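You operate a simulated robot arm through the tools that you are given. There is no shell and no other tool.

The job below is to be done with a simulated robot arm. You get a single attempt, and the scene is never put back.

TASK
Sieve the dusty beads through the yellow sieve, then pull out the black drawer.
Fine: sieve in the green shaker, all of the pink jug tipped in, jug back, shake lever worked till the beads are clean. Set down upright: pink jug.

The check looks at the end state, three seconds after you hand in, the way a careful person would. Anything else that was tipped, shoved, dropped, spilled or broken makes it a failure.

THE ROBOT
A 7-joint arm with a two-finger gripper, fixed in place. Base frame: the origin is on the floor under the middle of its stand, x ahead of it, y to its left, z up; the work surface is at about z = 0.8. Readings come in m, rad, newtons and seconds.
With the tool pointing down near the work surface it reaches from about 0.34 to 0.76 m from the base axis. Its first joint turns from -2.496 to 2.496 rad. Payload 2.45 kg.
Tool frame: the origin (TCP) lies between the finger pads and is the grasp point; the fingertips stand 0.026 m ahead of it; z points along the fingers, y is the line along which they close. The gripper opens to 0.096 m; its body begins 0.069 m behind the TCP.
Orientation is that of the tool frame in the base frame, as a unit quaternion [w, x, y, z]. With the fingers straight down and closing along the base's y, the tool's x points along the base's -x, its y along +y and its z along -z.

THE INTERFACE
- The arm moves only by the tool drive_tool. Its argument "moves" is a list of rows, each a list of 7 numbers: the turn, a rotation vector about the base's x, y, z in rad, then the shift along the base's x, y, z in cm, then the closure in counts, from 0 (fully open) to 255 (shut). In form: [[wx, wy, wz, dx, dy, dz, hand], ...]. A call has 1 to 20 rows; each row is the pose to reach, as a shift and turn from the pose commanded when the call began. Each row takes 0.2 s and may step no farther than 0.05 m and 0.15 rad from the row before; otherwise, or with a gripper value out of range, the whole call is refused. A pose out of reach is approached as far as the arm can. The call stops where the force on the tool passes 80 N (or 10 N more than at its start, if that is more) or the arm is blocked; 0.2 s more then pass. Each finger travels about 0.05 m/s and halts on what it meets, pressing with about 20 N; the grip force reading is that of the motor and also rises with nothing between the fingers. The clock runs only during rows and for 0.2 s after the last one: add rows that repeat a pose to give the fingers time. It gives the time, the measured TCP pose, the force on the tool (base axes), the opening and the grip force at its end, in the units of the frame above (readings bear some noise), with the torque about the TCP (base axes, N m) and any sound that the robot's microphone picked up, and new pictures: "show" is both (left out), scene, wrist or none.
- Cameras (640 x 400 px; columns grow to the right, rows downward): "scene" is fixed at [0.0474, 0.6493, 1.5616]; the picture's right is [-0.45, -0.89, 0.00], its down [-0.66, 0.33, -0.67] and it looks along [0.60, -0.30, -0.74] (base axes); focal length 327 px, centre (320, 200). "wrist" rides on the gripper at [0.082, 0.003, -0.098] in the tool frame; the picture's right is [-0.04, 1.00, 0.00], its down [-0.73, -0.03, -0.68] and it looks along [-0.68, -0.03, 0.73] (tool axes); focal length 256 px, centre (320, 200). There is no depth. A picture from a camera that has moved, and an enlarged one, comes with that camera's place and axes in the base frame and with its lens.
- lift_body(by): slides the trunk up (or, below 0, down) by that many m; the arm rides with it, the base frame stays. It gives what a move gives, with no picture.
- inspect(camera, box): a new picture of the part [left, top, right, bottom] of that camera's present view, enlarged. No time passes.
- hand_in(): hands the job in; it is judged then, once.

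Places have to be worked out from the pictures, the camera data and where the tool is seen. Open the gripper and draw the arm clear of the work before you hand the job in, unless the task says otherwise.

The tools are called as name(argument=value, ...) on one line, values as JSON. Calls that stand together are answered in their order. drive_tool: Moves the arm, as the interface text tells. Its arguments: {"type":"object","properties":{"moves":{"type":"array","items":{"type":"array","items":{"type":"number"}}},"show":{"type":"string","enum":["both","scene","wrist","none"]}},"required":["moves"]} The other tools are called the same way: lift_body (by) moves the trunk up or down; inspect (camera, box) takes an enlarged picture of a part of a camera's view; hand_in () hands the job in.

At the start:

```text
clock: 0.0
position: [0.4372, 0.2338, 1.1618]
tcp_rot: [0.0, 0.0, 1.0, 0.0]
ft_force: [-0.2, -0.3, -0.6]
wrist_torque: [0.02, -0.04, 0.0]
width: 0.096
grasp_force: 0.0
trunk travel left (down, up): [-0.475, 0.165]
```

scene: 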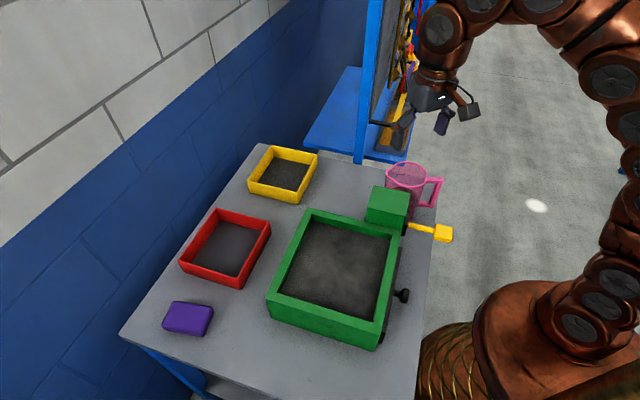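
wrist: 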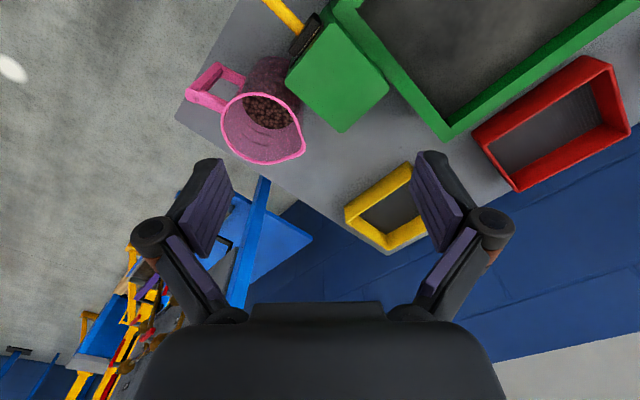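

I'll start by enlarging the key regions of both cameras so I can work out the shaker, the jug, the lever and the drawer before I move anything.

inspect(camera="scene", box=[340, 140, 480, 240])

inspect(camera="scene", box=[260, 200, 440, 360])

inspect(camera="scene", box=[160, 130, 340, 290])

inspect(camera="wrist", box=[170, 0, 400, 180])

inspect(camera="wrist", box=[330, 0, 640, 260])

```text
4.00 times, centred on (410, 190) of scene
camera zoom: at [0.0474, 0.6493, 1.5616], right [-0.45, -0.89, 0.0], down [-0.66, 0.33, -0.67], along [0.6, -0.3, -0.74], focal length 1309 px, centre (-40, 240)
```

zoom: 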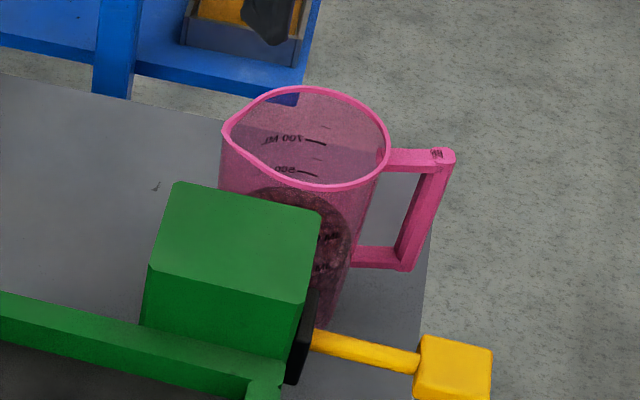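

```text
2.50 times, centred on (350, 280) of scene
camera zoom: at [0.0474, 0.6493, 1.5616], right [-0.45, -0.89, 0.0], down [-0.66, 0.33, -0.67], along [0.6, -0.3, -0.74], focal length 818 px, centre (245, 0)
```

zoom: 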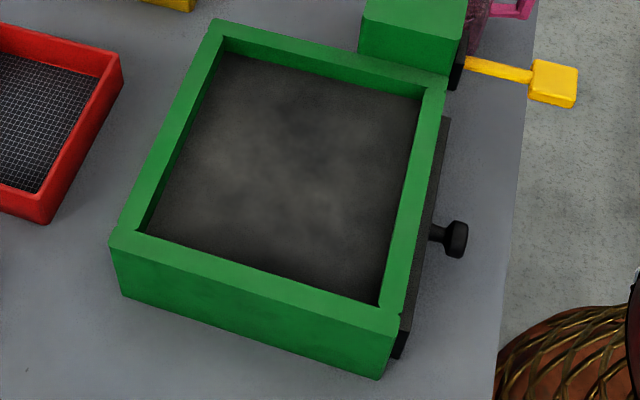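

```text
2.50 times, centred on (250, 210) of scene
camera zoom: at [0.0474, 0.6493, 1.5616], right [-0.45, -0.89, 0.0], down [-0.66, 0.33, -0.67], along [0.6, -0.3, -0.74], focal length 818 px, centre (495, 175)
```

zoom: 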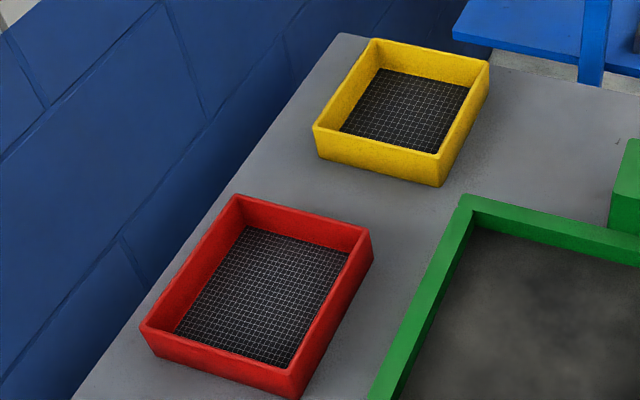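

```text
2.22 times, centred on (285, 90) of wrist
camera zoom: at [0.3557, 0.2375, 1.2599], right [0.04, 1.0, 0.0], down [0.73, -0.03, 0.68], along [0.68, -0.03, -0.73], focal length 569 px, centre (398, 444)
```

zoom: 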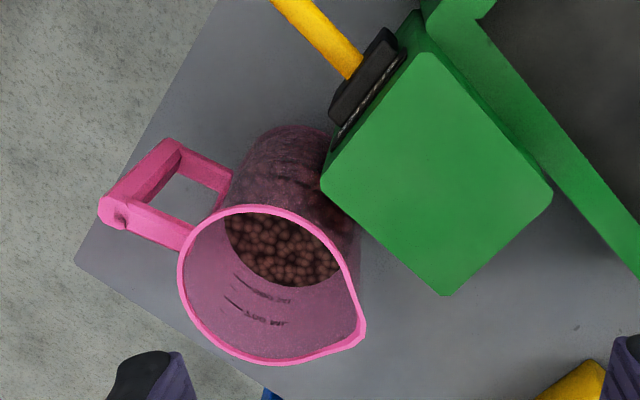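

```text
1.54 times, centred on (485, 130) of wrist
camera zoom: at [0.3557, 0.2375, 1.2599], right [0.04, 1.0, 0.0], down [0.73, -0.03, 0.68], along [0.68, -0.03, -0.73], focal length 394 px, centre (66, 308)
```

zoom: 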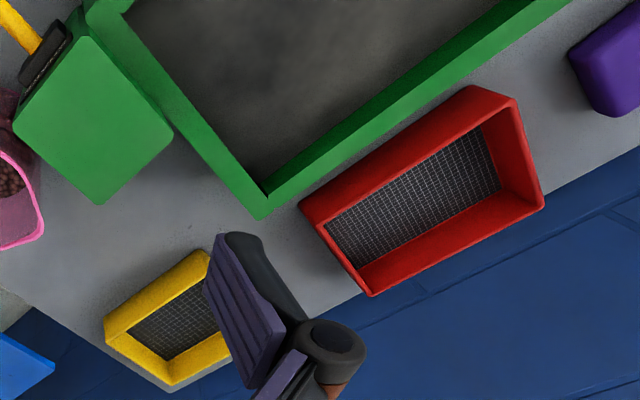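

The sieves lie at about 45° to the base axes. I place the yellow one near (0.80, 0.40), the shaker centre near (0.385, 0.43), and the jug near (0.51, 0.16) with its handle towards (-0.48, -0.88). Next I'll yaw the wrist 45° and move over the near side to see the shaker, lever and drawer up close.

drive_tool(moves=[[0, 0, 0.13, -2, 0, 0, 0], [0, 0, 0.26, -4, 0, 0, 0], [0, 0, 0.39, -6, 0, 0, 0], [0, 0, 0.52, -8, 0, 0, 0], [0, 0, 0.65, -10, 0, 0, 0], [0, 0, 0.785, -12, 0, 0, 0], [0, 0, 0.785, -12, 0, 0, 0]], show="both")

```text
clock: 1.6
position: [0.3162, 0.2314, 1.1632]
tcp_rot: [0.0, -0.383, 0.924, -0.001]
ft_force: [0.1, 0.0, -0.6]
wrist_torque: [0.01, -0.01, 0.01]
width: 0.0962
grasp_force: 0.2
trunk travel left (down, up): [-0.475, 0.165]
camera wrist: at [0.2567, 0.1781, 1.2609], right [-0.68, 0.73, 0.0], down [0.54, 0.5, 0.68], along [0.5, 0.46, -0.73], focal length 256 px, centre (320, 200)
```

scene: 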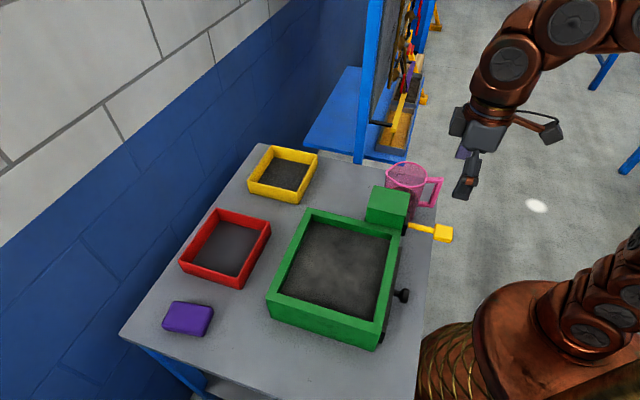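
wrist: 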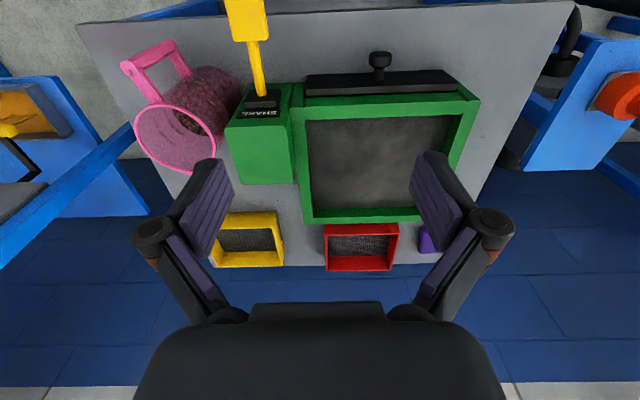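

From this side I can see the drawer front with its knob and a lever housing labelled "SHAKE". I'll enlarge those parts to measure them.

inspect(camera="wrist", box=[110, 0, 300, 150])

inspect(camera="wrist", box=[280, 40, 490, 230])

inspect(camera="wrist", box=[190, 190, 450, 290])

```text
2.67 times, centred on (205, 75) of wrist
camera zoom: at [0.2567, 0.1781, 1.2609], right [-0.68, 0.73, 0.0], down [0.54, 0.5, 0.68], along [0.5, 0.46, -0.73], focal length 683 px, centre (627, 533)
```

zoom: 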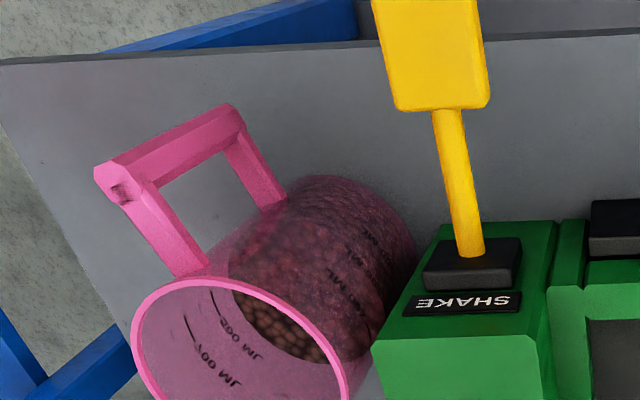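

```text
2.11 times, centred on (385, 135) of wrist
camera zoom: at [0.2567, 0.1781, 1.2609], right [-0.68, 0.73, 0.0], down [0.54, 0.5, 0.68], along [0.5, 0.46, -0.73], focal length 539 px, centre (183, 337)
```

zoom: 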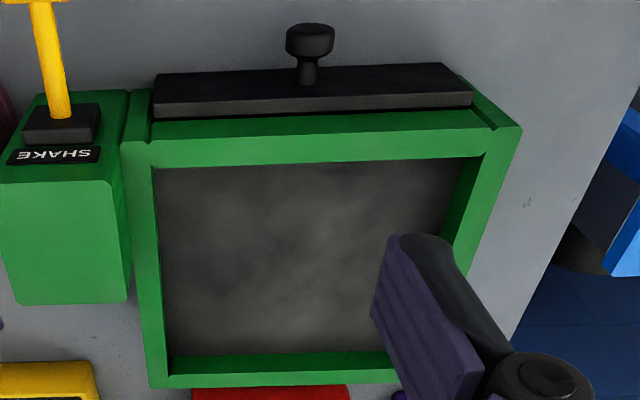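

```text
2.46 times, centred on (320, 240) of wrist
camera zoom: at [0.2567, 0.1781, 1.2609], right [-0.68, 0.73, 0.0], down [0.54, 0.5, 0.68], along [0.5, 0.46, -0.73], focal length 630 px, centre (320, 102)
```

zoom: 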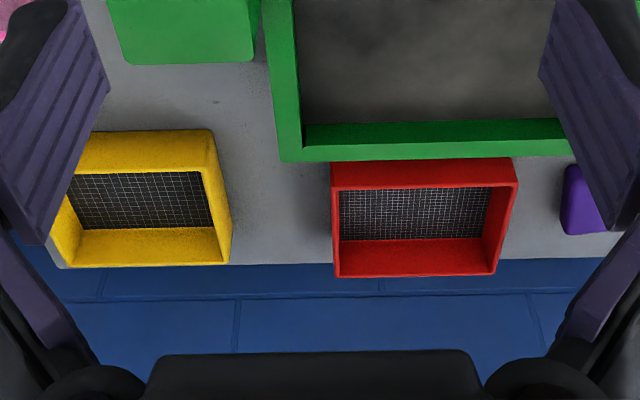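

The housing's "SHAKE" side faces up, and the drawer front has a mushroom knob at its middle. To pin down heights and corner positions I'll enlarge several scene details.

inspect(camera="scene", box=[360, 250, 430, 360])

inspect(camera="scene", box=[255, 260, 325, 330])

inspect(camera="scene", box=[360, 175, 470, 255])

inspect(camera="scene", box=[240, 135, 330, 210])

```text
3.64 times, centred on (395, 305) of scene
camera zoom: at [0.0474, 0.6493, 1.5616], right [-0.45, -0.89, 0.0], down [-0.66, 0.33, -0.67], along [0.6, -0.3, -0.74], focal length 1190 px, centre (47, -182)
```

zoom: 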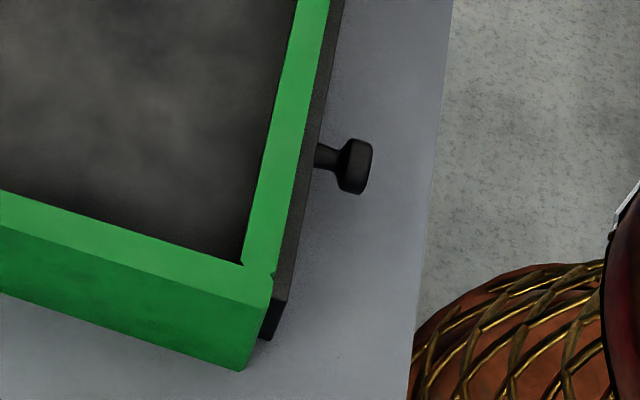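

```text
5.71 times, centred on (290, 295) of scene
camera zoom: at [0.0474, 0.6493, 1.5616], right [-0.45, -0.89, 0.0], down [-0.66, 0.33, -0.67], along [0.6, -0.3, -0.74], focal length 1870 px, centre (491, -343)
```

zoom: 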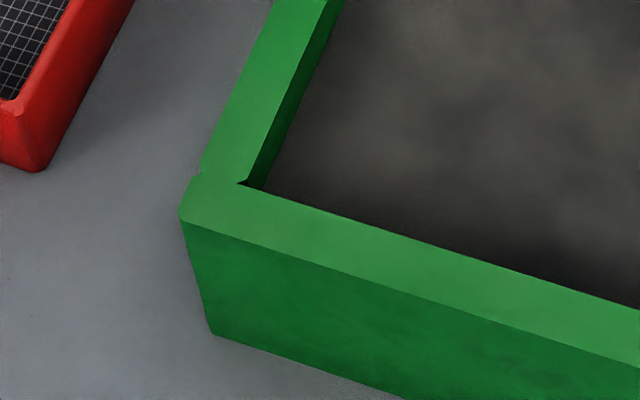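

```text
5.00 times, centred on (415, 215) of scene
camera zoom: at [0.0474, 0.6493, 1.5616], right [-0.45, -0.89, 0.0], down [-0.66, 0.33, -0.67], along [0.6, -0.3, -0.74], focal length 1636 px, centre (-155, 125)
```

zoom: 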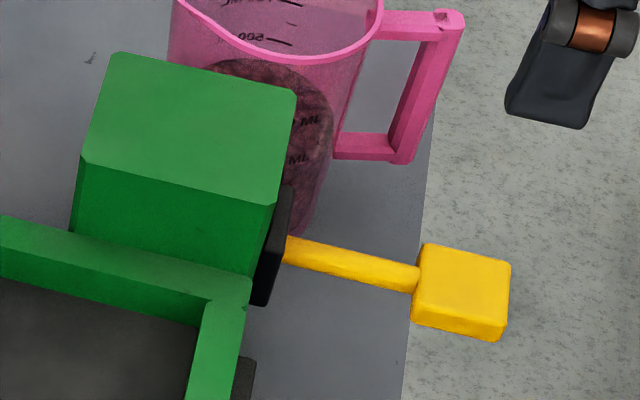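

```text
5.33 times, centred on (285, 172) of scene
camera zoom: at [0.0474, 0.6493, 1.5616], right [-0.45, -0.89, 0.0], down [-0.66, 0.33, -0.67], along [0.6, -0.3, -0.74], focal length 1745 px, centre (507, 347)
```

zoom: 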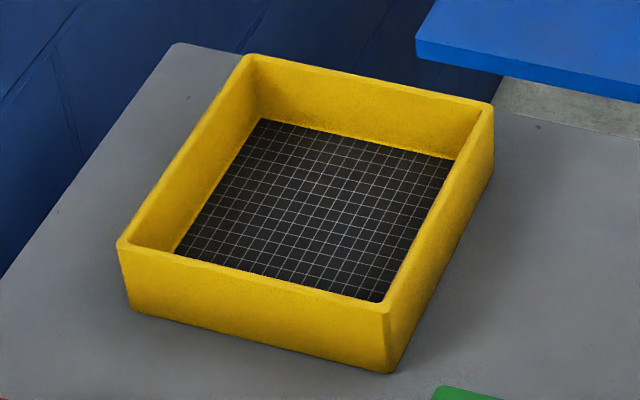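

The rim of the shaker is at z≈0.905 with its floor about 2.5 cm lower. Its opening is about 0.21 × 0.23 m, and the yellow sieve (about 0.166 × 0.182 × 0.053 m) lies in the same orientation as the opening. I'll test the reach towards the sieve's left wall with the tool tilted outward, staying high for now.

drive_tool(moves=[[0.053, -0.053, 0, 4, 1.6, 0, 0], [0.106, -0.106, 0, 8, 3.2, 0, 0], [0.159, -0.159, 0, 12, 4.8, 0, 0], [0.212, -0.212, 0, 16, 6.4, -1, 0], [0.265, -0.265, 0, 20, 8, -2, 0], [0.318, -0.318, 0, 24, 9.6, -3, 0], [0.371, -0.371, 0, 28, 11.2, -4, 0], [0.424, -0.424, 0, 31.3, 12.9, -6, 0], [0.424, -0.424, 0, 31.3, 12.9, -6, 0]], show="both")

```text
clock: 3.6
position: [0.6288, 0.3629, 1.1028]
tcp_rot: [0.273, -0.365, 0.883, 0.113]
ft_force: [0.8, -0.2, -0.5]
wrist_torque: [0.01, 0.01, -0.01]
width: 0.0961
grasp_force: 0.0
trunk travel left (down, up): [-0.475, 0.165]
camera wrist: at [0.5399, 0.278, 1.1367], right [-0.68, 0.73, 0.02], down [0.18, 0.14, 0.97], along [0.71, 0.67, -0.22], focal length 256 px, centre (320, 200)
```

scene: 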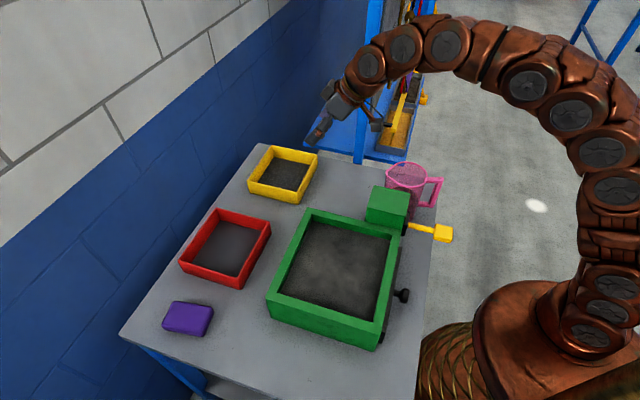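
wrist: 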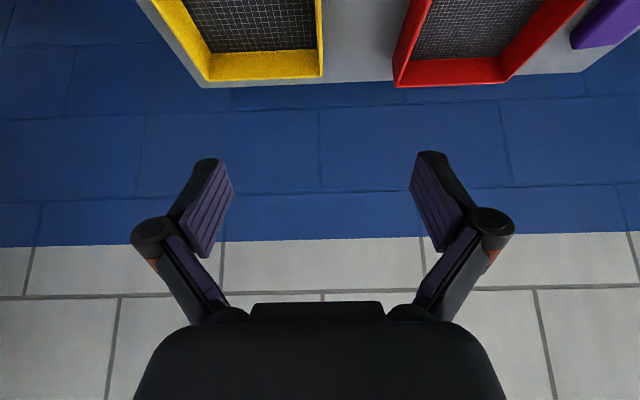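

The tilted pose was reached exactly. I'll go farther out to above the middle of the sieve's left wall (p≈0.85, q≈-0.19) at z≈0.98 to check the reach.

drive_tool(moves=[[0, 0, 0, 2.7, 2.5, -2, 0], [0, 0, 0, 5.4, 5.1, -4, 0], [0, 0, 0, 8.1, 7.6, -7, 0], [0, 0, 0, 10.8, 10.2, -10, 0], [0, 0, 0, 10.8, 10.2, -12, 0], [0, 0, 0, 10.8, 10.2, -12, 0]], show="both")

```text
clock: 5.0
position: [0.7399, 0.4641, 0.9833]
tcp_rot: [0.274, -0.364, 0.883, 0.112]
ft_force: [0.7, 0.5, 0.3]
wrist_torque: [0.01, 0.02, 0.02]
width: 0.096
grasp_force: 0.0
trunk travel left (down, up): [-0.475, 0.165]
camera wrist: at [0.6511, 0.3802, 1.017], right [-0.68, 0.73, 0.02], down [0.18, 0.14, 0.97], along [0.71, 0.67, -0.22], focal length 256 px, centre (320, 200)
```

scene: 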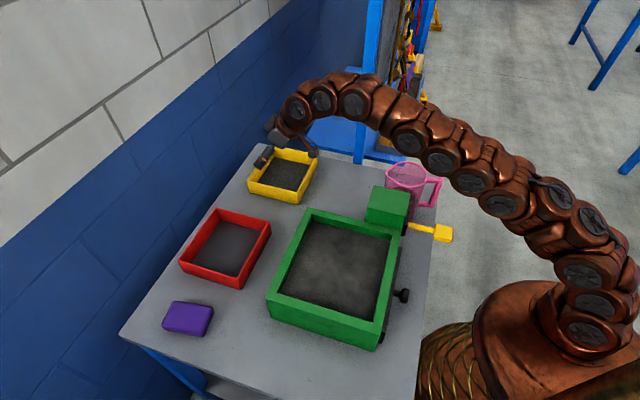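
wrist: 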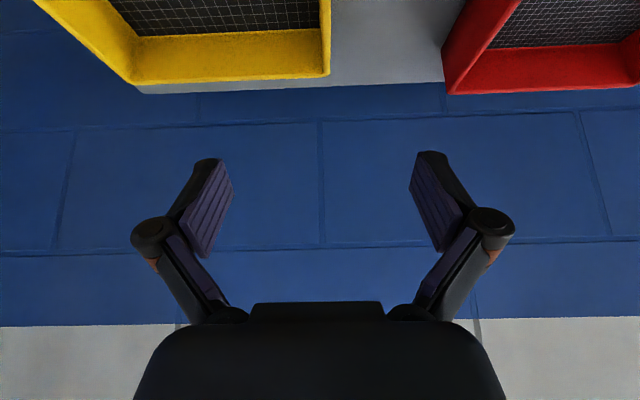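

Reach is fine here, with the TCP at p≈0.851 and q≈-0.195. I'll enlarge the wrist view to see where the sieve's left wall lies relative to the fingers before going down.

inspect(camera="wrist", box=[240, 0, 400, 100])

inspect(camera="scene", box=[230, 90, 350, 220])

```text
4.00 times, centred on (320, 50) of wrist
camera zoom: at [0.6511, 0.3802, 1.017], right [-0.68, 0.73, 0.02], down [0.18, 0.14, 0.97], along [0.71, 0.67, -0.22], focal length 1024 px, centre (320, 800)
```

zoom: 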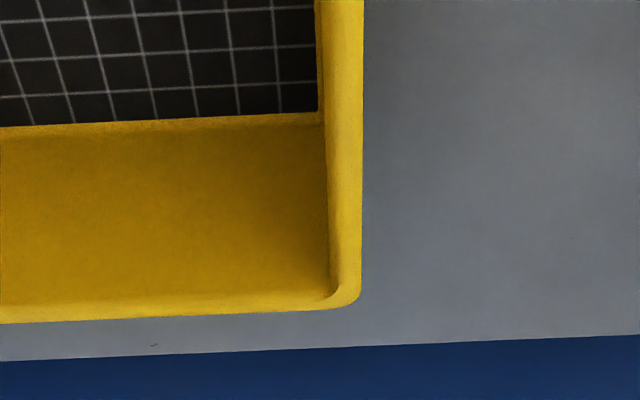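

```text
3.08 times, centred on (290, 155) of scene
camera zoom: at [0.0474, 0.6493, 1.5616], right [-0.45, -0.89, 0.0], down [-0.66, 0.33, -0.67], along [0.6, -0.3, -0.74], focal length 1007 px, centre (412, 338)
```

zoom: 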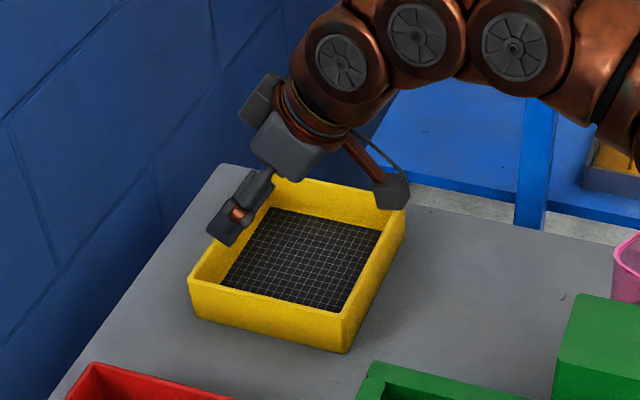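

The wall's centre line is at q≈-0.188, so I'll shift about 6.5 mm left and go straight down along the wall plane. I'll stop first at z≈0.875 to check.

drive_tool(moves=[[0, 0, 0, -0.45, 0.45, 0, 0], [0, 0, 0, -0.45, 0.45, -4, 0], [0, 0, 0, -0.45, 0.45, -8, 0], [0, 0, 0, -0.45, 0.45, -10.8, 0], [0, 0, 0, -0.45, 0.45, -10.8, 0]], show="both")

```text
clock: 6.2
position: [0.7358, 0.4669, 0.8775]
tcp_rot: [0.273, -0.365, 0.883, 0.113]
ft_force: [0.1, -0.4, 0.7]
wrist_torque: [-0.01, -0.02, 0.03]
width: 0.0959
grasp_force: 0.1
trunk travel left (down, up): [-0.475, 0.165]
camera wrist: at [0.6473, 0.3837, 0.9117], right [-0.68, 0.73, 0.02], down [0.18, 0.14, 0.97], along [0.71, 0.67, -0.22], focal length 256 px, centre (320, 200)
```

scene: 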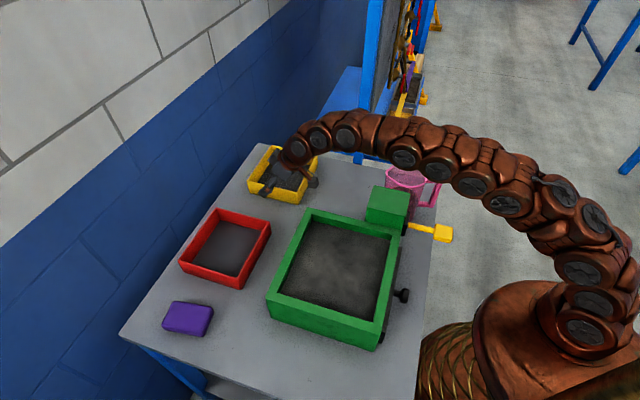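
wrist: 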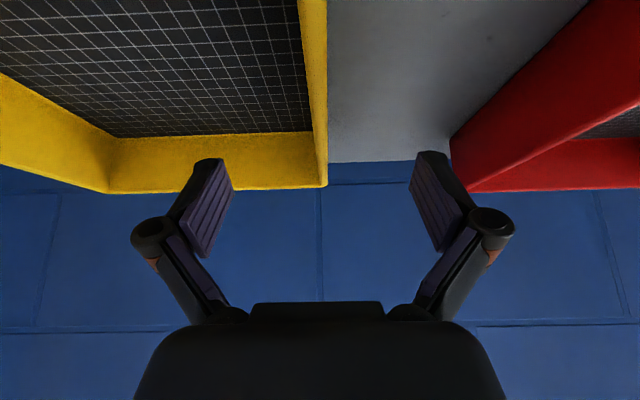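

The wall sits centred between the fingers. I'll go down to z≈0.845 and close the fingers on it.

drive_tool(moves=[[0, 0, 0, 0, 0, -2, 0], [0, 0, 0, 0, 0, -3.3, 0], [0, 0, 0, 0, 0, -3.3, 0]], show="both")

```text
clock: 7.0
position: [0.7355, 0.4686, 0.8417]
tcp_rot: [0.273, -0.365, 0.883, 0.113]
ft_force: [0.2, -0.6, -0.6]
wrist_torque: [-0.01, 0.02, -0.01]
width: 0.0961
grasp_force: 0.1
trunk travel left (down, up): [-0.475, 0.165]
camera wrist: at [0.6464, 0.3843, 0.8767], right [-0.68, 0.73, 0.02], down [0.18, 0.14, 0.97], along [0.71, 0.67, -0.22], focal length 256 px, centre (320, 200)
```

scene: 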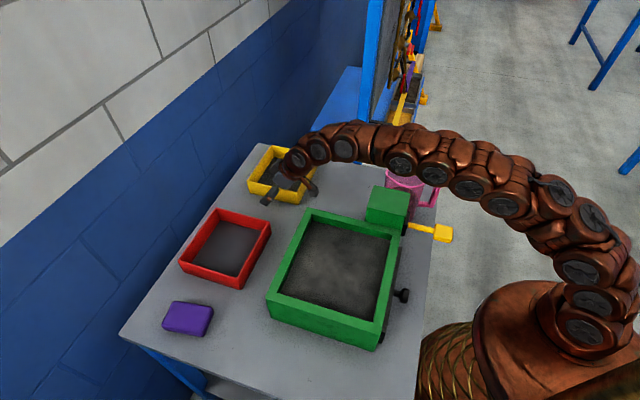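
wrist: 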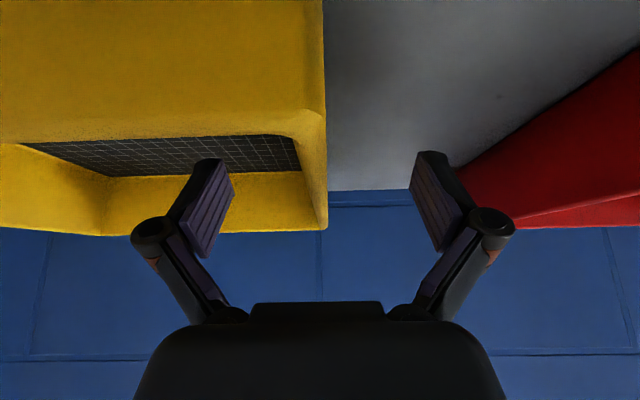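

The fingers straddle the left wall at z≈0.842. I'll close the gripper on it.

drive_tool(moves=[[0, 0, 0, 0, 0, 0, 255], [0, 0, 0, 0, 0, 0, 255], [0, 0, 0, 0, 0, 0, 255], [0, 0, 0, 0, 0, 0, 255], [0, 0, 0, 0, 0, 0, 255], [0, 0, 0, 0, 0, 0, 255]], show="both")

```text
clock: 8.4
position: [0.735, 0.4681, 0.8411]
tcp_rot: [0.274, -0.365, 0.883, 0.113]
ft_force: [0.1, -0.4, 0.3]
wrist_torque: [-0.01, -0.02, 0.03]
width: 0.0068
grasp_force: 20.0
trunk travel left (down, up): [-0.475, 0.165]
camera wrist: at [0.6464, 0.3844, 0.8766], right [-0.68, 0.73, 0.02], down [0.18, 0.14, 0.97], along [0.71, 0.67, -0.22], focal length 256 px, centre (320, 200)
```

scene: 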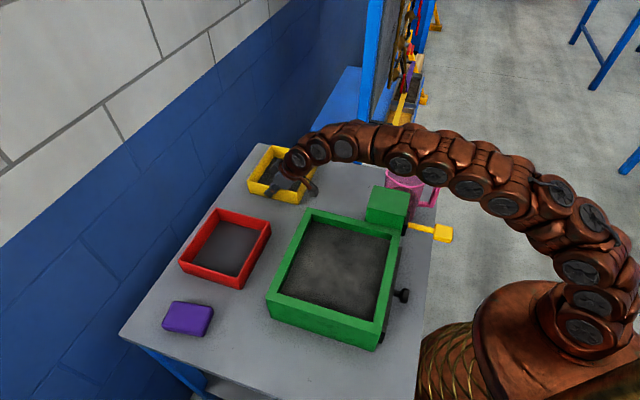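
wrist: 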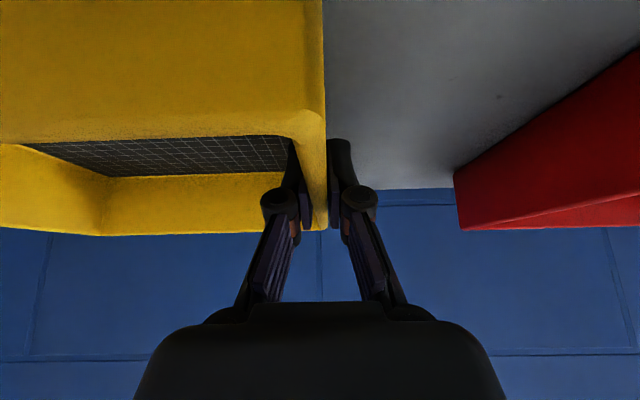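

The wall is gripped, with width 6.8 mm and grip force 20 N. I'll lift gently by 4 cm and check whether the sieve stays level.

drive_tool(moves=[[0, 0, 0, 0, 0, 1, 255], [0, 0, 0, 0, 0, 2, 255], [0, 0, 0, 0, 0, 3, 255], [0, 0, 0, 0, 0, 4, 255], [0, 0, 0, 0, 0, 4, 255]], show="both")

```text
clock: 9.6
position: [0.734, 0.4679, 0.8798]
tcp_rot: [0.273, -0.365, 0.883, 0.112]
ft_force: [0.7, 0.6, -1.8]
wrist_torque: [0.08, 0.11, 0.02]
width: 0.0063
grasp_force: 19.6
trunk travel left (down, up): [-0.475, 0.165]
camera wrist: at [0.6452, 0.3849, 0.9152], right [-0.68, 0.73, 0.02], down [0.18, 0.14, 0.97], along [0.71, 0.67, -0.22], focal length 256 px, centre (320, 200)
```

scene: 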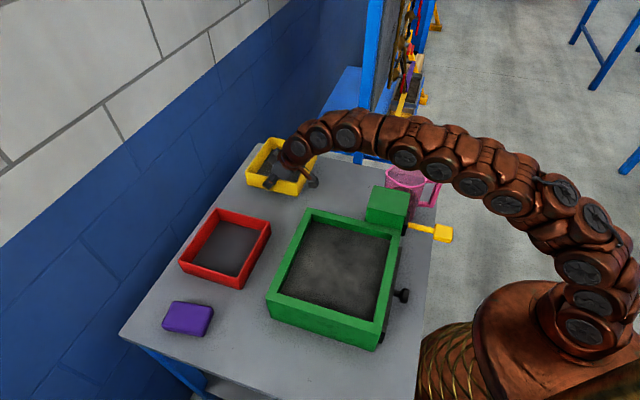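
wrist: 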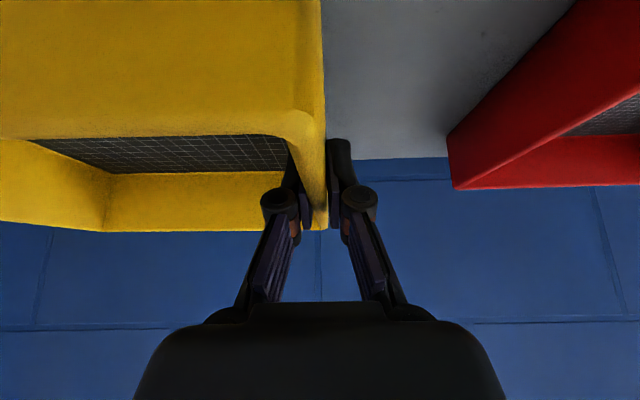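

The sieve (about 1.5 N) hangs level in the grip. I'll lift it to a bottom height of about 1.02 m, clear of the lever box (0.968) and jug (0.965), and carry it towards the shaker.

drive_tool(moves=[[0, 0, 0, 0, 0, 2.5, 255], [0, 0, 0, 0, 0, 5.5, 255], [0, 0, 0, 0, 0, 8.5, 255], [0, 0, 0, 0, 0, 11.5, 255], [0, 0, 0, 0, 0, 14.5, 255], [0, 0, 0, 0, 0, 17, 255], [0, 0, 0, 0, 0, 18, 255], [0, 0, 0, -2.5, 0.1, 18, 255], [0, 0, 0, -5.5, 0.3, 18, 255], [0, 0, 0, -8.5, 0.4, 18, 255], [0, 0, 0, -11.5, 0.6, 18, 255], [0, 0, 0, -14.5, 0.7, 18, 255], [0, 0, 0, -17, 0.9, 18, 255], [0, 0, 0, -18.5, 0.9, 18, 255], [0, 0, 0, -18.5, 0.9, 18, 255]], show="both")

```text
clock: 12.8
position: [0.5454, 0.4793, 1.0609]
tcp_rot: [0.274, -0.365, 0.883, 0.113]
ft_force: [-0.6, -0.4, -1.9]
wrist_torque: [0.12, 0.11, 0.0]
width: 0.0068
grasp_force: 19.9
out of reach, approached as far as the arm can: row 6, 7
trunk travel left (down, up): [-0.475, 0.165]
camera wrist: at [0.4574, 0.3947, 1.0952], right [-0.68, 0.73, 0.02], down [0.18, 0.14, 0.97], along [0.71, 0.67, -0.22], focal length 256 px, centre (320, 200)
```

scene: 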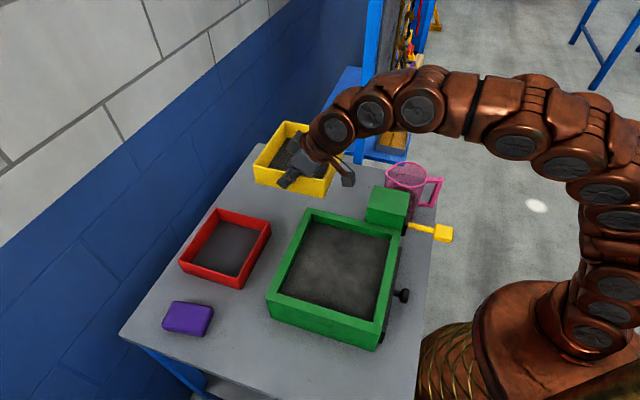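
wrist: 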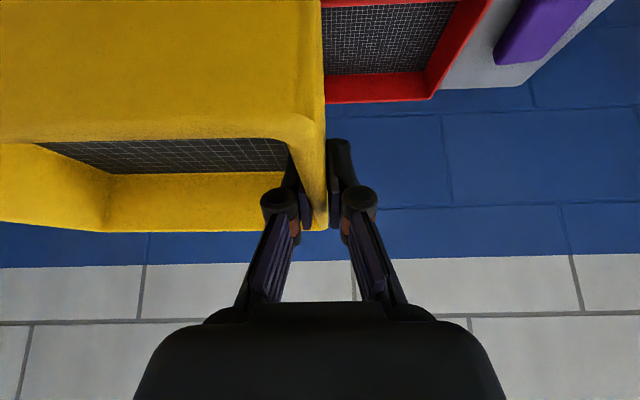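

I'm at p≈0.725, q≈-0.047, with the sieve steady and level. I'll continue to above the shaker opening (TCP p≈0.58, q≈0.11) and drop to about 5 cm above the rim.

drive_tool(moves=[[0, 0, 0, -2.5, 0.1, 0, 255], [0, 0, 0, -5.5, 0.25, 0, 255], [0, 0, 0, -8.5, 0.4, 0, 255], [0, 0, 0, -11.5, 0.55, 0, 255], [0, 0, 0, -14.5, 0.7, 0, 255], [0, 0, 0, -17.5, 0.8, 0, 255], [0, 0, 0, -20, 0.9, 0, 255], [0, 0, 0, -21.3, 1.0, 0, 255], [0, 0, 0, -21.3, 1.0, -2, 255], [0, 0, 0, -21.3, 1.0, -4.5, 255], [0, 0, 0, -21.3, 1.0, -6, 255], [0, 0, 0, -21.3, 1.0, -6, 255]], show="both")

```text
clock: 15.4
position: [0.3366, 0.4874, 0.9993]
tcp_rot: [0.273, -0.366, 0.883, 0.113]
ft_force: [-0.5, -0.2, -1.5]
wrist_torque: [0.12, 0.12, 0.03]
width: 0.0067
grasp_force: 19.9
trunk travel left (down, up): [-0.475, 0.165]
camera wrist: at [0.2475, 0.4037, 1.034], right [-0.68, 0.73, 0.02], down [0.18, 0.14, 0.97], along [0.71, 0.67, -0.22], focal length 256 px, centre (320, 200)
```

scene: 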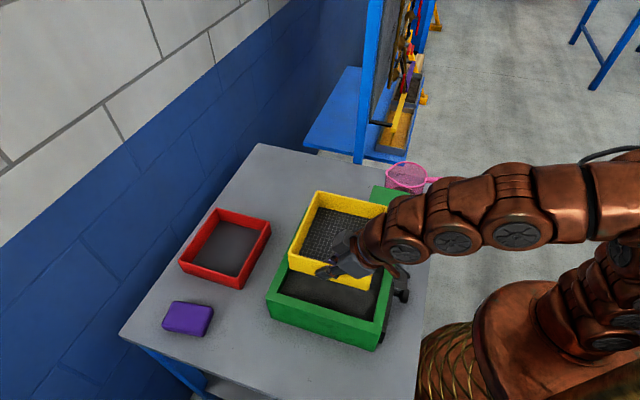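
wrist: 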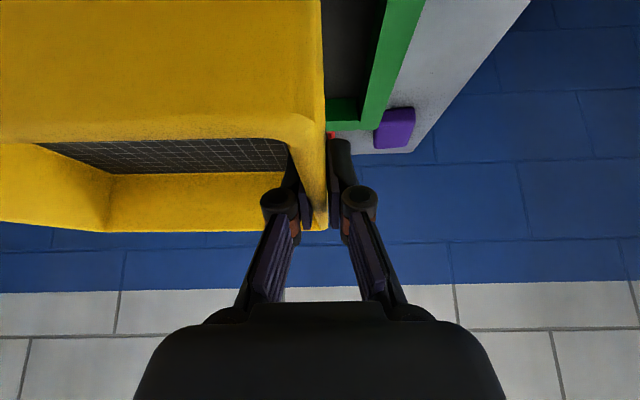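

The sieve is over the opening, with the TCP at p≈0.583 and q≈0.107. I'll zoom in to verify alignment before lowering.

inspect(camera="scene", box=[260, 170, 420, 360])

inspect(camera="wrist", box=[260, 0, 460, 160])

```text
2.11 times, centred on (340, 265) of scene
camera zoom: at [0.0474, 0.6493, 1.5616], right [-0.45, -0.89, 0.0], down [-0.66, 0.33, -0.67], along [0.6, -0.3, -0.74], focal length 689 px, centre (278, 63)
```

zoom: 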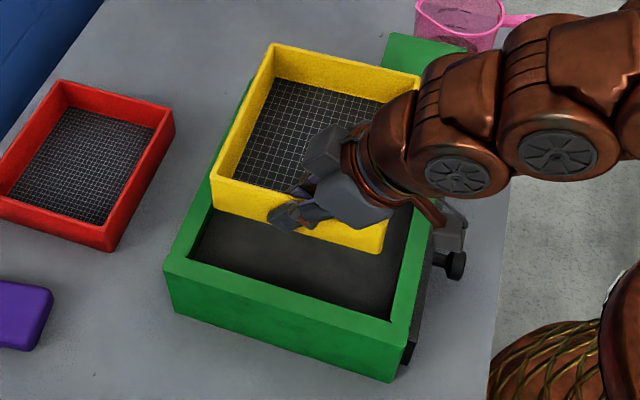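

```text
2.50 times, centred on (360, 80) of wrist
camera zoom: at [0.2475, 0.4037, 1.034], right [-0.68, 0.73, 0.02], down [0.18, 0.14, 0.97], along [0.71, 0.67, -0.22], focal length 640 px, centre (220, 500)
```

zoom: 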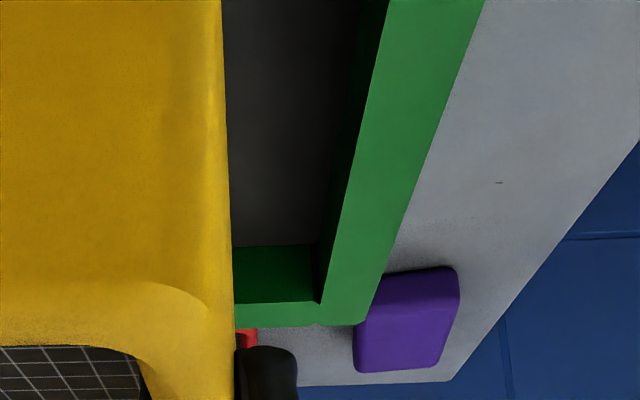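

The alignment checks out: the sieve spans p 0.495–0.667 and q about -0.077 to 0.107, inside the opening. I'll shift 7 mm left to even out the gaps and lower most of the way.

drive_tool(moves=[[0, 0, 0, -0.5, 0.5, 0, 255], [0, 0, 0, -0.5, 0.5, -2, 255], [0, 0, 0, -0.5, 0.5, -4, 255], [0, 0, 0, -0.5, 0.5, -5.5, 255], [0, 0, 0, -0.5, 0.5, -6.5, 255], [0, 0, 0, -0.5, 0.5, -7.0, 255], [0, 0, 0, -0.5, 0.5, -7.0, 255]], show="both")

```text
clock: 17.0
position: [0.3291, 0.492, 0.9293]
tcp_rot: [0.273, -0.365, 0.883, 0.113]
ft_force: [-1.0, -0.4, -2.1]
wrist_torque: [0.08, 0.09, 0.0]
width: 0.0067
grasp_force: 20.0
trunk travel left (down, up): [-0.475, 0.165]
camera wrist: at [0.2409, 0.4087, 0.9645], right [-0.68, 0.73, 0.02], down [0.18, 0.14, 0.97], along [0.71, 0.67, -0.22], focal length 256 px, centre (320, 200)
```

scene: 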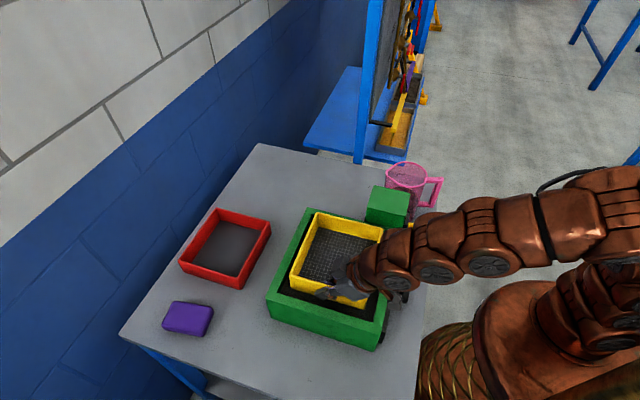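
wrist: 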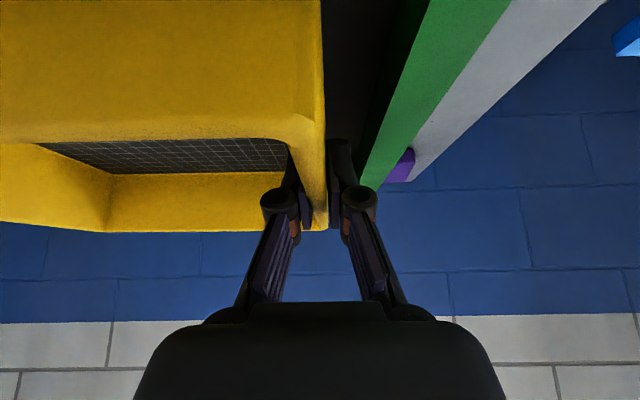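

No contact yet, with the sieve about 8 mm above the floor by my estimate. I'll lower in small steps while watching the force.

drive_tool(moves=[[0, 0, 0, 0, 0, -0.3, 255], [0, 0, 0, 0, 0, -0.6, 255], [0, 0, 0, 0, 0, -0.6, 255]], show="scene")

```text
clock: 17.8
position: [0.3289, 0.4934, 0.9232]
tcp_rot: [0.274, -0.364, 0.883, 0.113]
ft_force: [0.4, 0.3, -0.9]
wrist_torque: [0.1, 0.05, -0.04]
width: 0.0067
grasp_force: 19.9
trunk travel left (down, up): [-0.475, 0.165]
```

scene: 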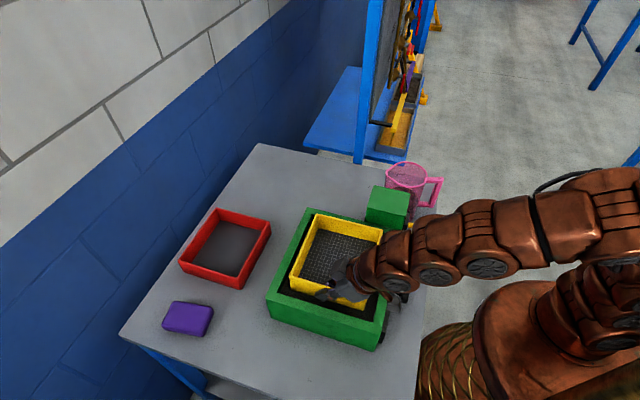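

Force is still essentially only the sieve's weight, perhaps with first contact beginning. I'll continue down in 3 mm steps.

drive_tool(moves=[[0, 0, 0, 0, 0, -0.3, 255], [0, 0, 0, 0, 0, -0.3, 255]], show="none")

drive_tool(moves=[[0, 0, 0, 0, 0, -0.3, 255], [0, 0, 0, 0, 0, -0.3, 255]], show="both")

```text
clock: 18.4
position: [0.3287, 0.4941, 0.9223]
tcp_rot: [0.273, -0.365, 0.883, 0.113]
ft_force: [0.4, 0.7, -0.1]
wrist_torque: [-0.03, -0.07, 0.08]
width: 0.0067
grasp_force: 19.6
trunk travel left (down, up): [-0.475, 0.165]
```

```text
clock: 19.0
position: [0.3291, 0.4945, 0.9221]
tcp_rot: [0.273, -0.365, 0.883, 0.114]
ft_force: [-1.9, -3.3, 18.9]
wrist_torque: [0.09, -0.18, 0.04]
width: 0.0068
grasp_force: 20.5
trunk travel left (down, up): [-0.475, 0.165]
camera wrist: at [0.241, 0.4093, 0.9555], right [-0.68, 0.73, 0.02], down [0.18, 0.13, 0.98], along [0.71, 0.67, -0.22], focal length 256 px, centre (320, 200)
```

scene: 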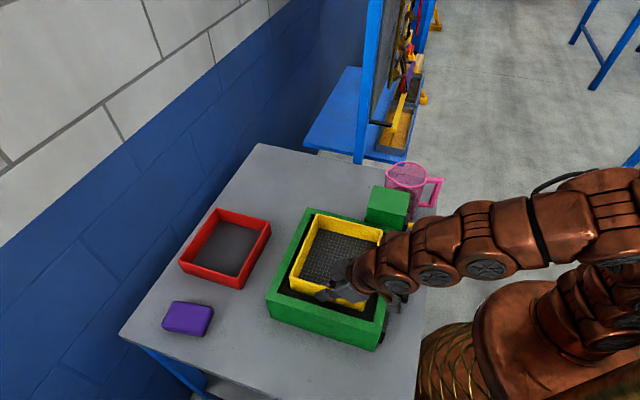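
wrist: 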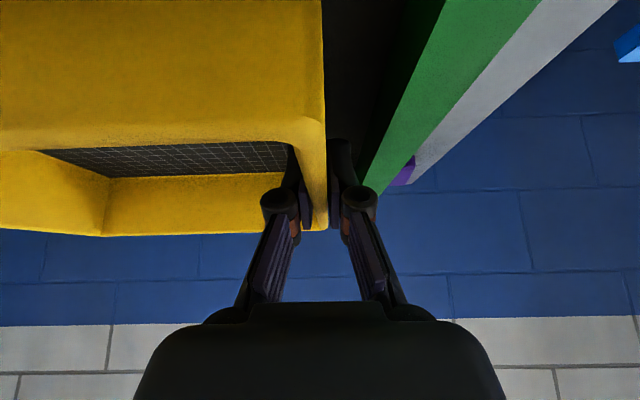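

Contact is confirmed: the sieve sits on the shaker floor at TCP z≈0.922. I'll relieve the push, open only to about 20 mm so the outer finger stays clear of the shaker wall, then lift straight out.

drive_tool(moves=[[0, 0, 0, 0, 0, 0.35, 255], [0, 0, 0, 0, 0, 0.35, 255], [0, 0, 0, 0, 0, 0.35, 202], [0, 0, 0, 0, 0, 0.35, 202], [0, 0, 0, 0, 0, 0.35, 202]], show="both")

```text
clock: 20.2
position: [0.33, 0.4929, 0.9236]
tcp_rot: [0.273, -0.364, 0.883, 0.113]
ft_force: [-0.1, -0.6, -0.2]
wrist_torque: [-0.01, 0.0, -0.01]
width: 0.0202
grasp_force: 0.0
trunk travel left (down, up): [-0.475, 0.165]
camera wrist: at [0.2418, 0.4095, 0.957], right [-0.68, 0.73, 0.02], down [0.18, 0.14, 0.97], along [0.71, 0.67, -0.22], focal length 256 px, centre (320, 200)
```

scene: 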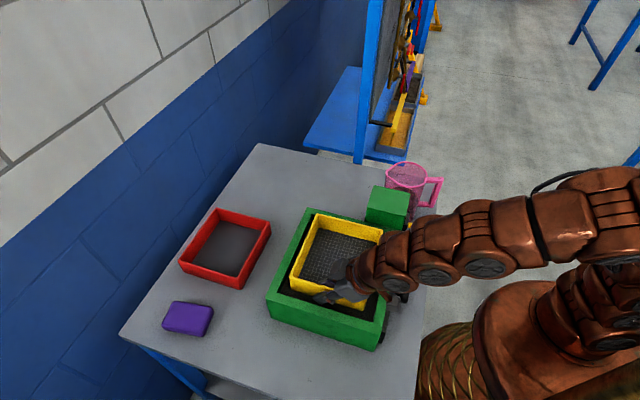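
wrist: 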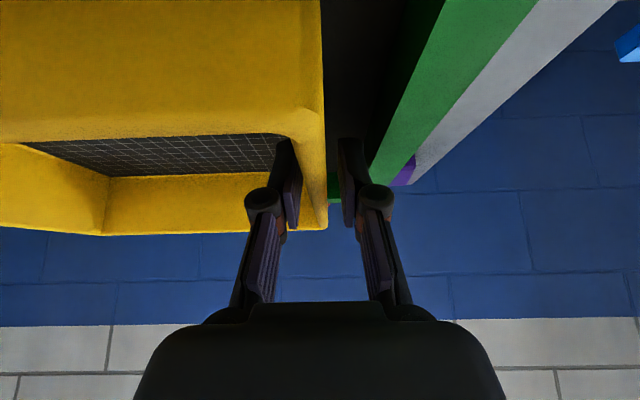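

The fingers are free on both sides. I'll lift straight up about 18 cm and look back at the shaker.

drive_tool(moves=[[0, 0, 0, 0, 0, 2, 202], [0, 0, 0, 0, 0, 5, 202], [0, 0, 0, 0, 0, 8, 202], [0, 0, 0, 0, 0, 12, 202], [0, 0, 0, 0, 0, 16, 202], [0, 0, 0, 0, 0, 20, 100], [-0.1, 0.1, 0, 0, 0, 22, 0], [-0.2, 0.2, 0, 0, 0, 22, 0], [-0.3, 0.3, 0, 0, 0, 22, 0], [-0.4, 0.4, 0, 0, 0, 22, 0], [-0.424, 0.424, 0, 0, 0, 22, 0], [-0.424, 0.424, 0, 0, 0, 22, 0]], show="both")

```text
clock: 22.8
position: [0.3308, 0.4952, 1.1408]
tcp_rot: [0.037, -0.382, 0.923, 0.016]
ft_force: [0.4, -0.5, 0.3]
wrist_torque: [0.02, 0.06, 0.01]
width: 0.096
grasp_force: 0.0
out of reach, approached as far as the arm can: row 11, 12
trunk travel left (down, up): [-0.475, 0.165]
camera wrist: at [0.2656, 0.4335, 1.2324], right [-0.68, 0.74, 0.0], down [0.5, 0.46, 0.74], along [0.54, 0.5, -0.68], focal length 256 px, centre (320, 200)
```

scene: 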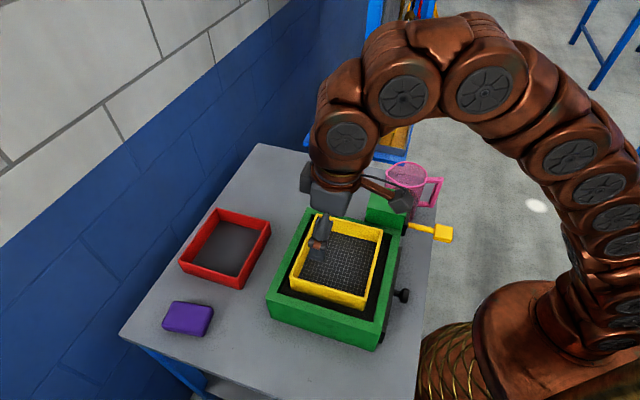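
wrist: 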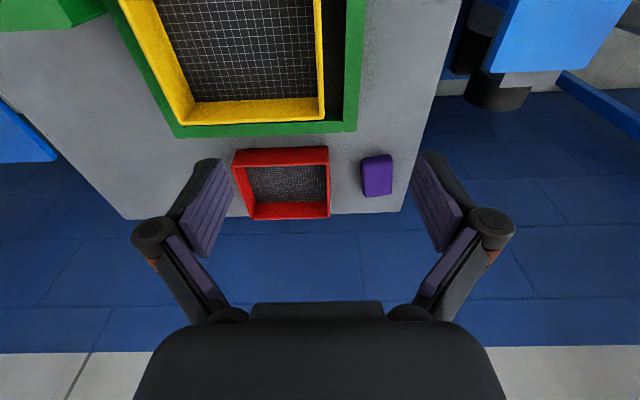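

The yellow sieve sits squarely in the shaker. Next is the jug: I'll move over to its handle side and yaw the tool to the handle's direction (about 61°) to get a close view of handle and body before gripping.

drive_tool(moves=[[0, 0, 0.03, 0.3, -4, 0, 0], [0, 0, 0.06, 0.6, -8, 0, 0], [0, 0, 0.09, 0.9, -12, 0, 0], [0, 0, 0.12, 1.2, -16, 0, 0], [0, 0, 0.15, 1.5, -20, 0, 0], [0, 0, 0.18, 1.8, -24, 0, 0], [0, 0, 0.21, 2.1, -28, 0, 0], [0, 0, 0.24, 2.4, -32, 0, 0], [0, 0, 0.27, 2.7, -36, 0, 0], [0, 0, 0.286, 3, -40, 0, 0], [0, 0, 0.286, 3, -40, 0, 0]], show="both")

```text
clock: 25.2
position: [0.359, 0.0918, 1.1402]
tcp_rot: [0.035, -0.51, 0.859, 0.021]
ft_force: [1.1, -0.1, -0.2]
wrist_torque: [0.01, 0.01, -0.03]
width: 0.096
grasp_force: 0.1
trunk travel left (down, up): [-0.475, 0.165]
camera wrist: at [0.314, 0.0154, 1.2313], right [-0.86, 0.51, 0.0], down [0.35, 0.58, 0.74], along [0.38, 0.63, -0.68], focal length 256 px, centre (320, 200)
```

scene: 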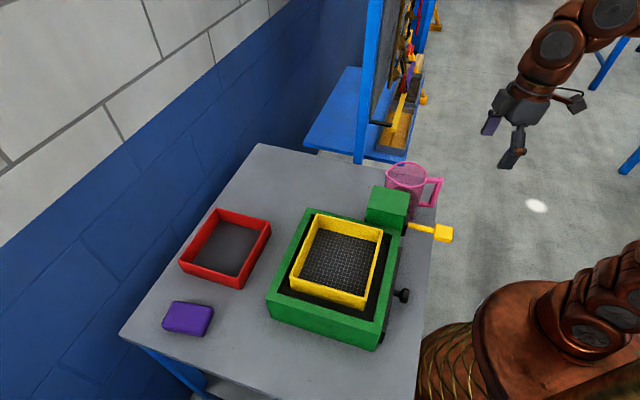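
wrist: 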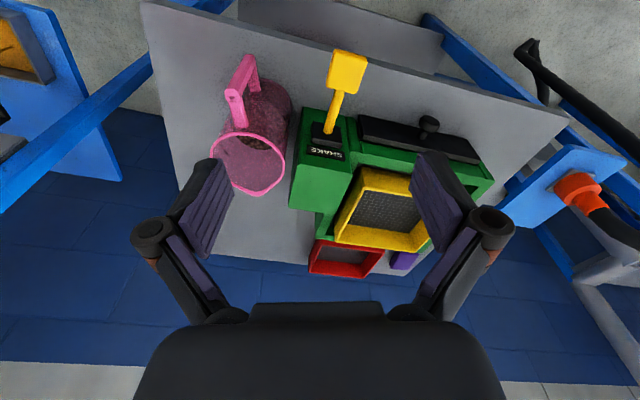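

Now I can see the jug and lever from the robot's side. I'll enlarge the jug and lever regions.

inspect(camera="wrist", box=[200, 40, 310, 200])

inspect(camera="wrist", box=[290, 30, 490, 180])

inspect(camera="scene", box=[260, 190, 420, 360])

```text
2.50 times, centred on (255, 120) of wrist
camera zoom: at [0.314, 0.0154, 1.2313], right [-0.86, 0.51, 0.0], down [0.35, 0.58, 0.74], along [0.38, 0.63, -0.68], focal length 640 px, centre (482, 400)
```

zoom: 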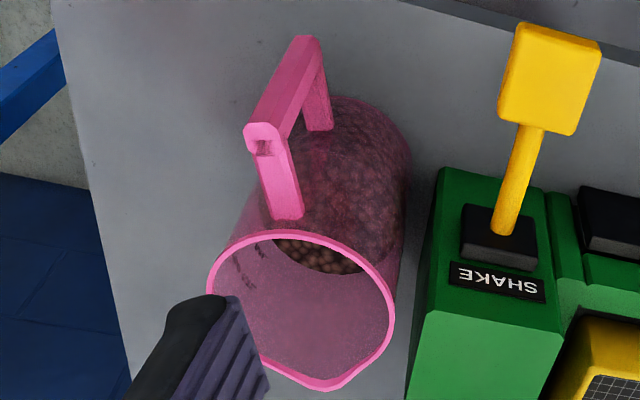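

```text
2.67 times, centred on (390, 105) of wrist
camera zoom: at [0.314, 0.0154, 1.2313], right [-0.86, 0.51, 0.0], down [0.35, 0.58, 0.74], along [0.38, 0.63, -0.68], focal length 683 px, centre (133, 453)
```

zoom: 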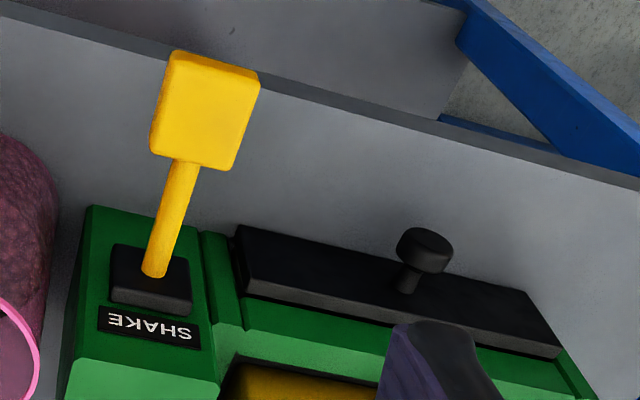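

```text
2.35 times, centred on (340, 275) of scene
camera zoom: at [0.0474, 0.6493, 1.5616], right [-0.45, -0.89, 0.0], down [-0.66, 0.33, -0.67], along [0.6, -0.3, -0.74], focal length 770 px, centre (273, 24)
```

zoom: 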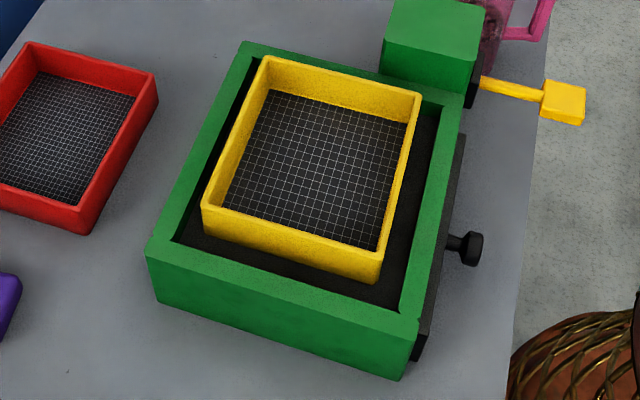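

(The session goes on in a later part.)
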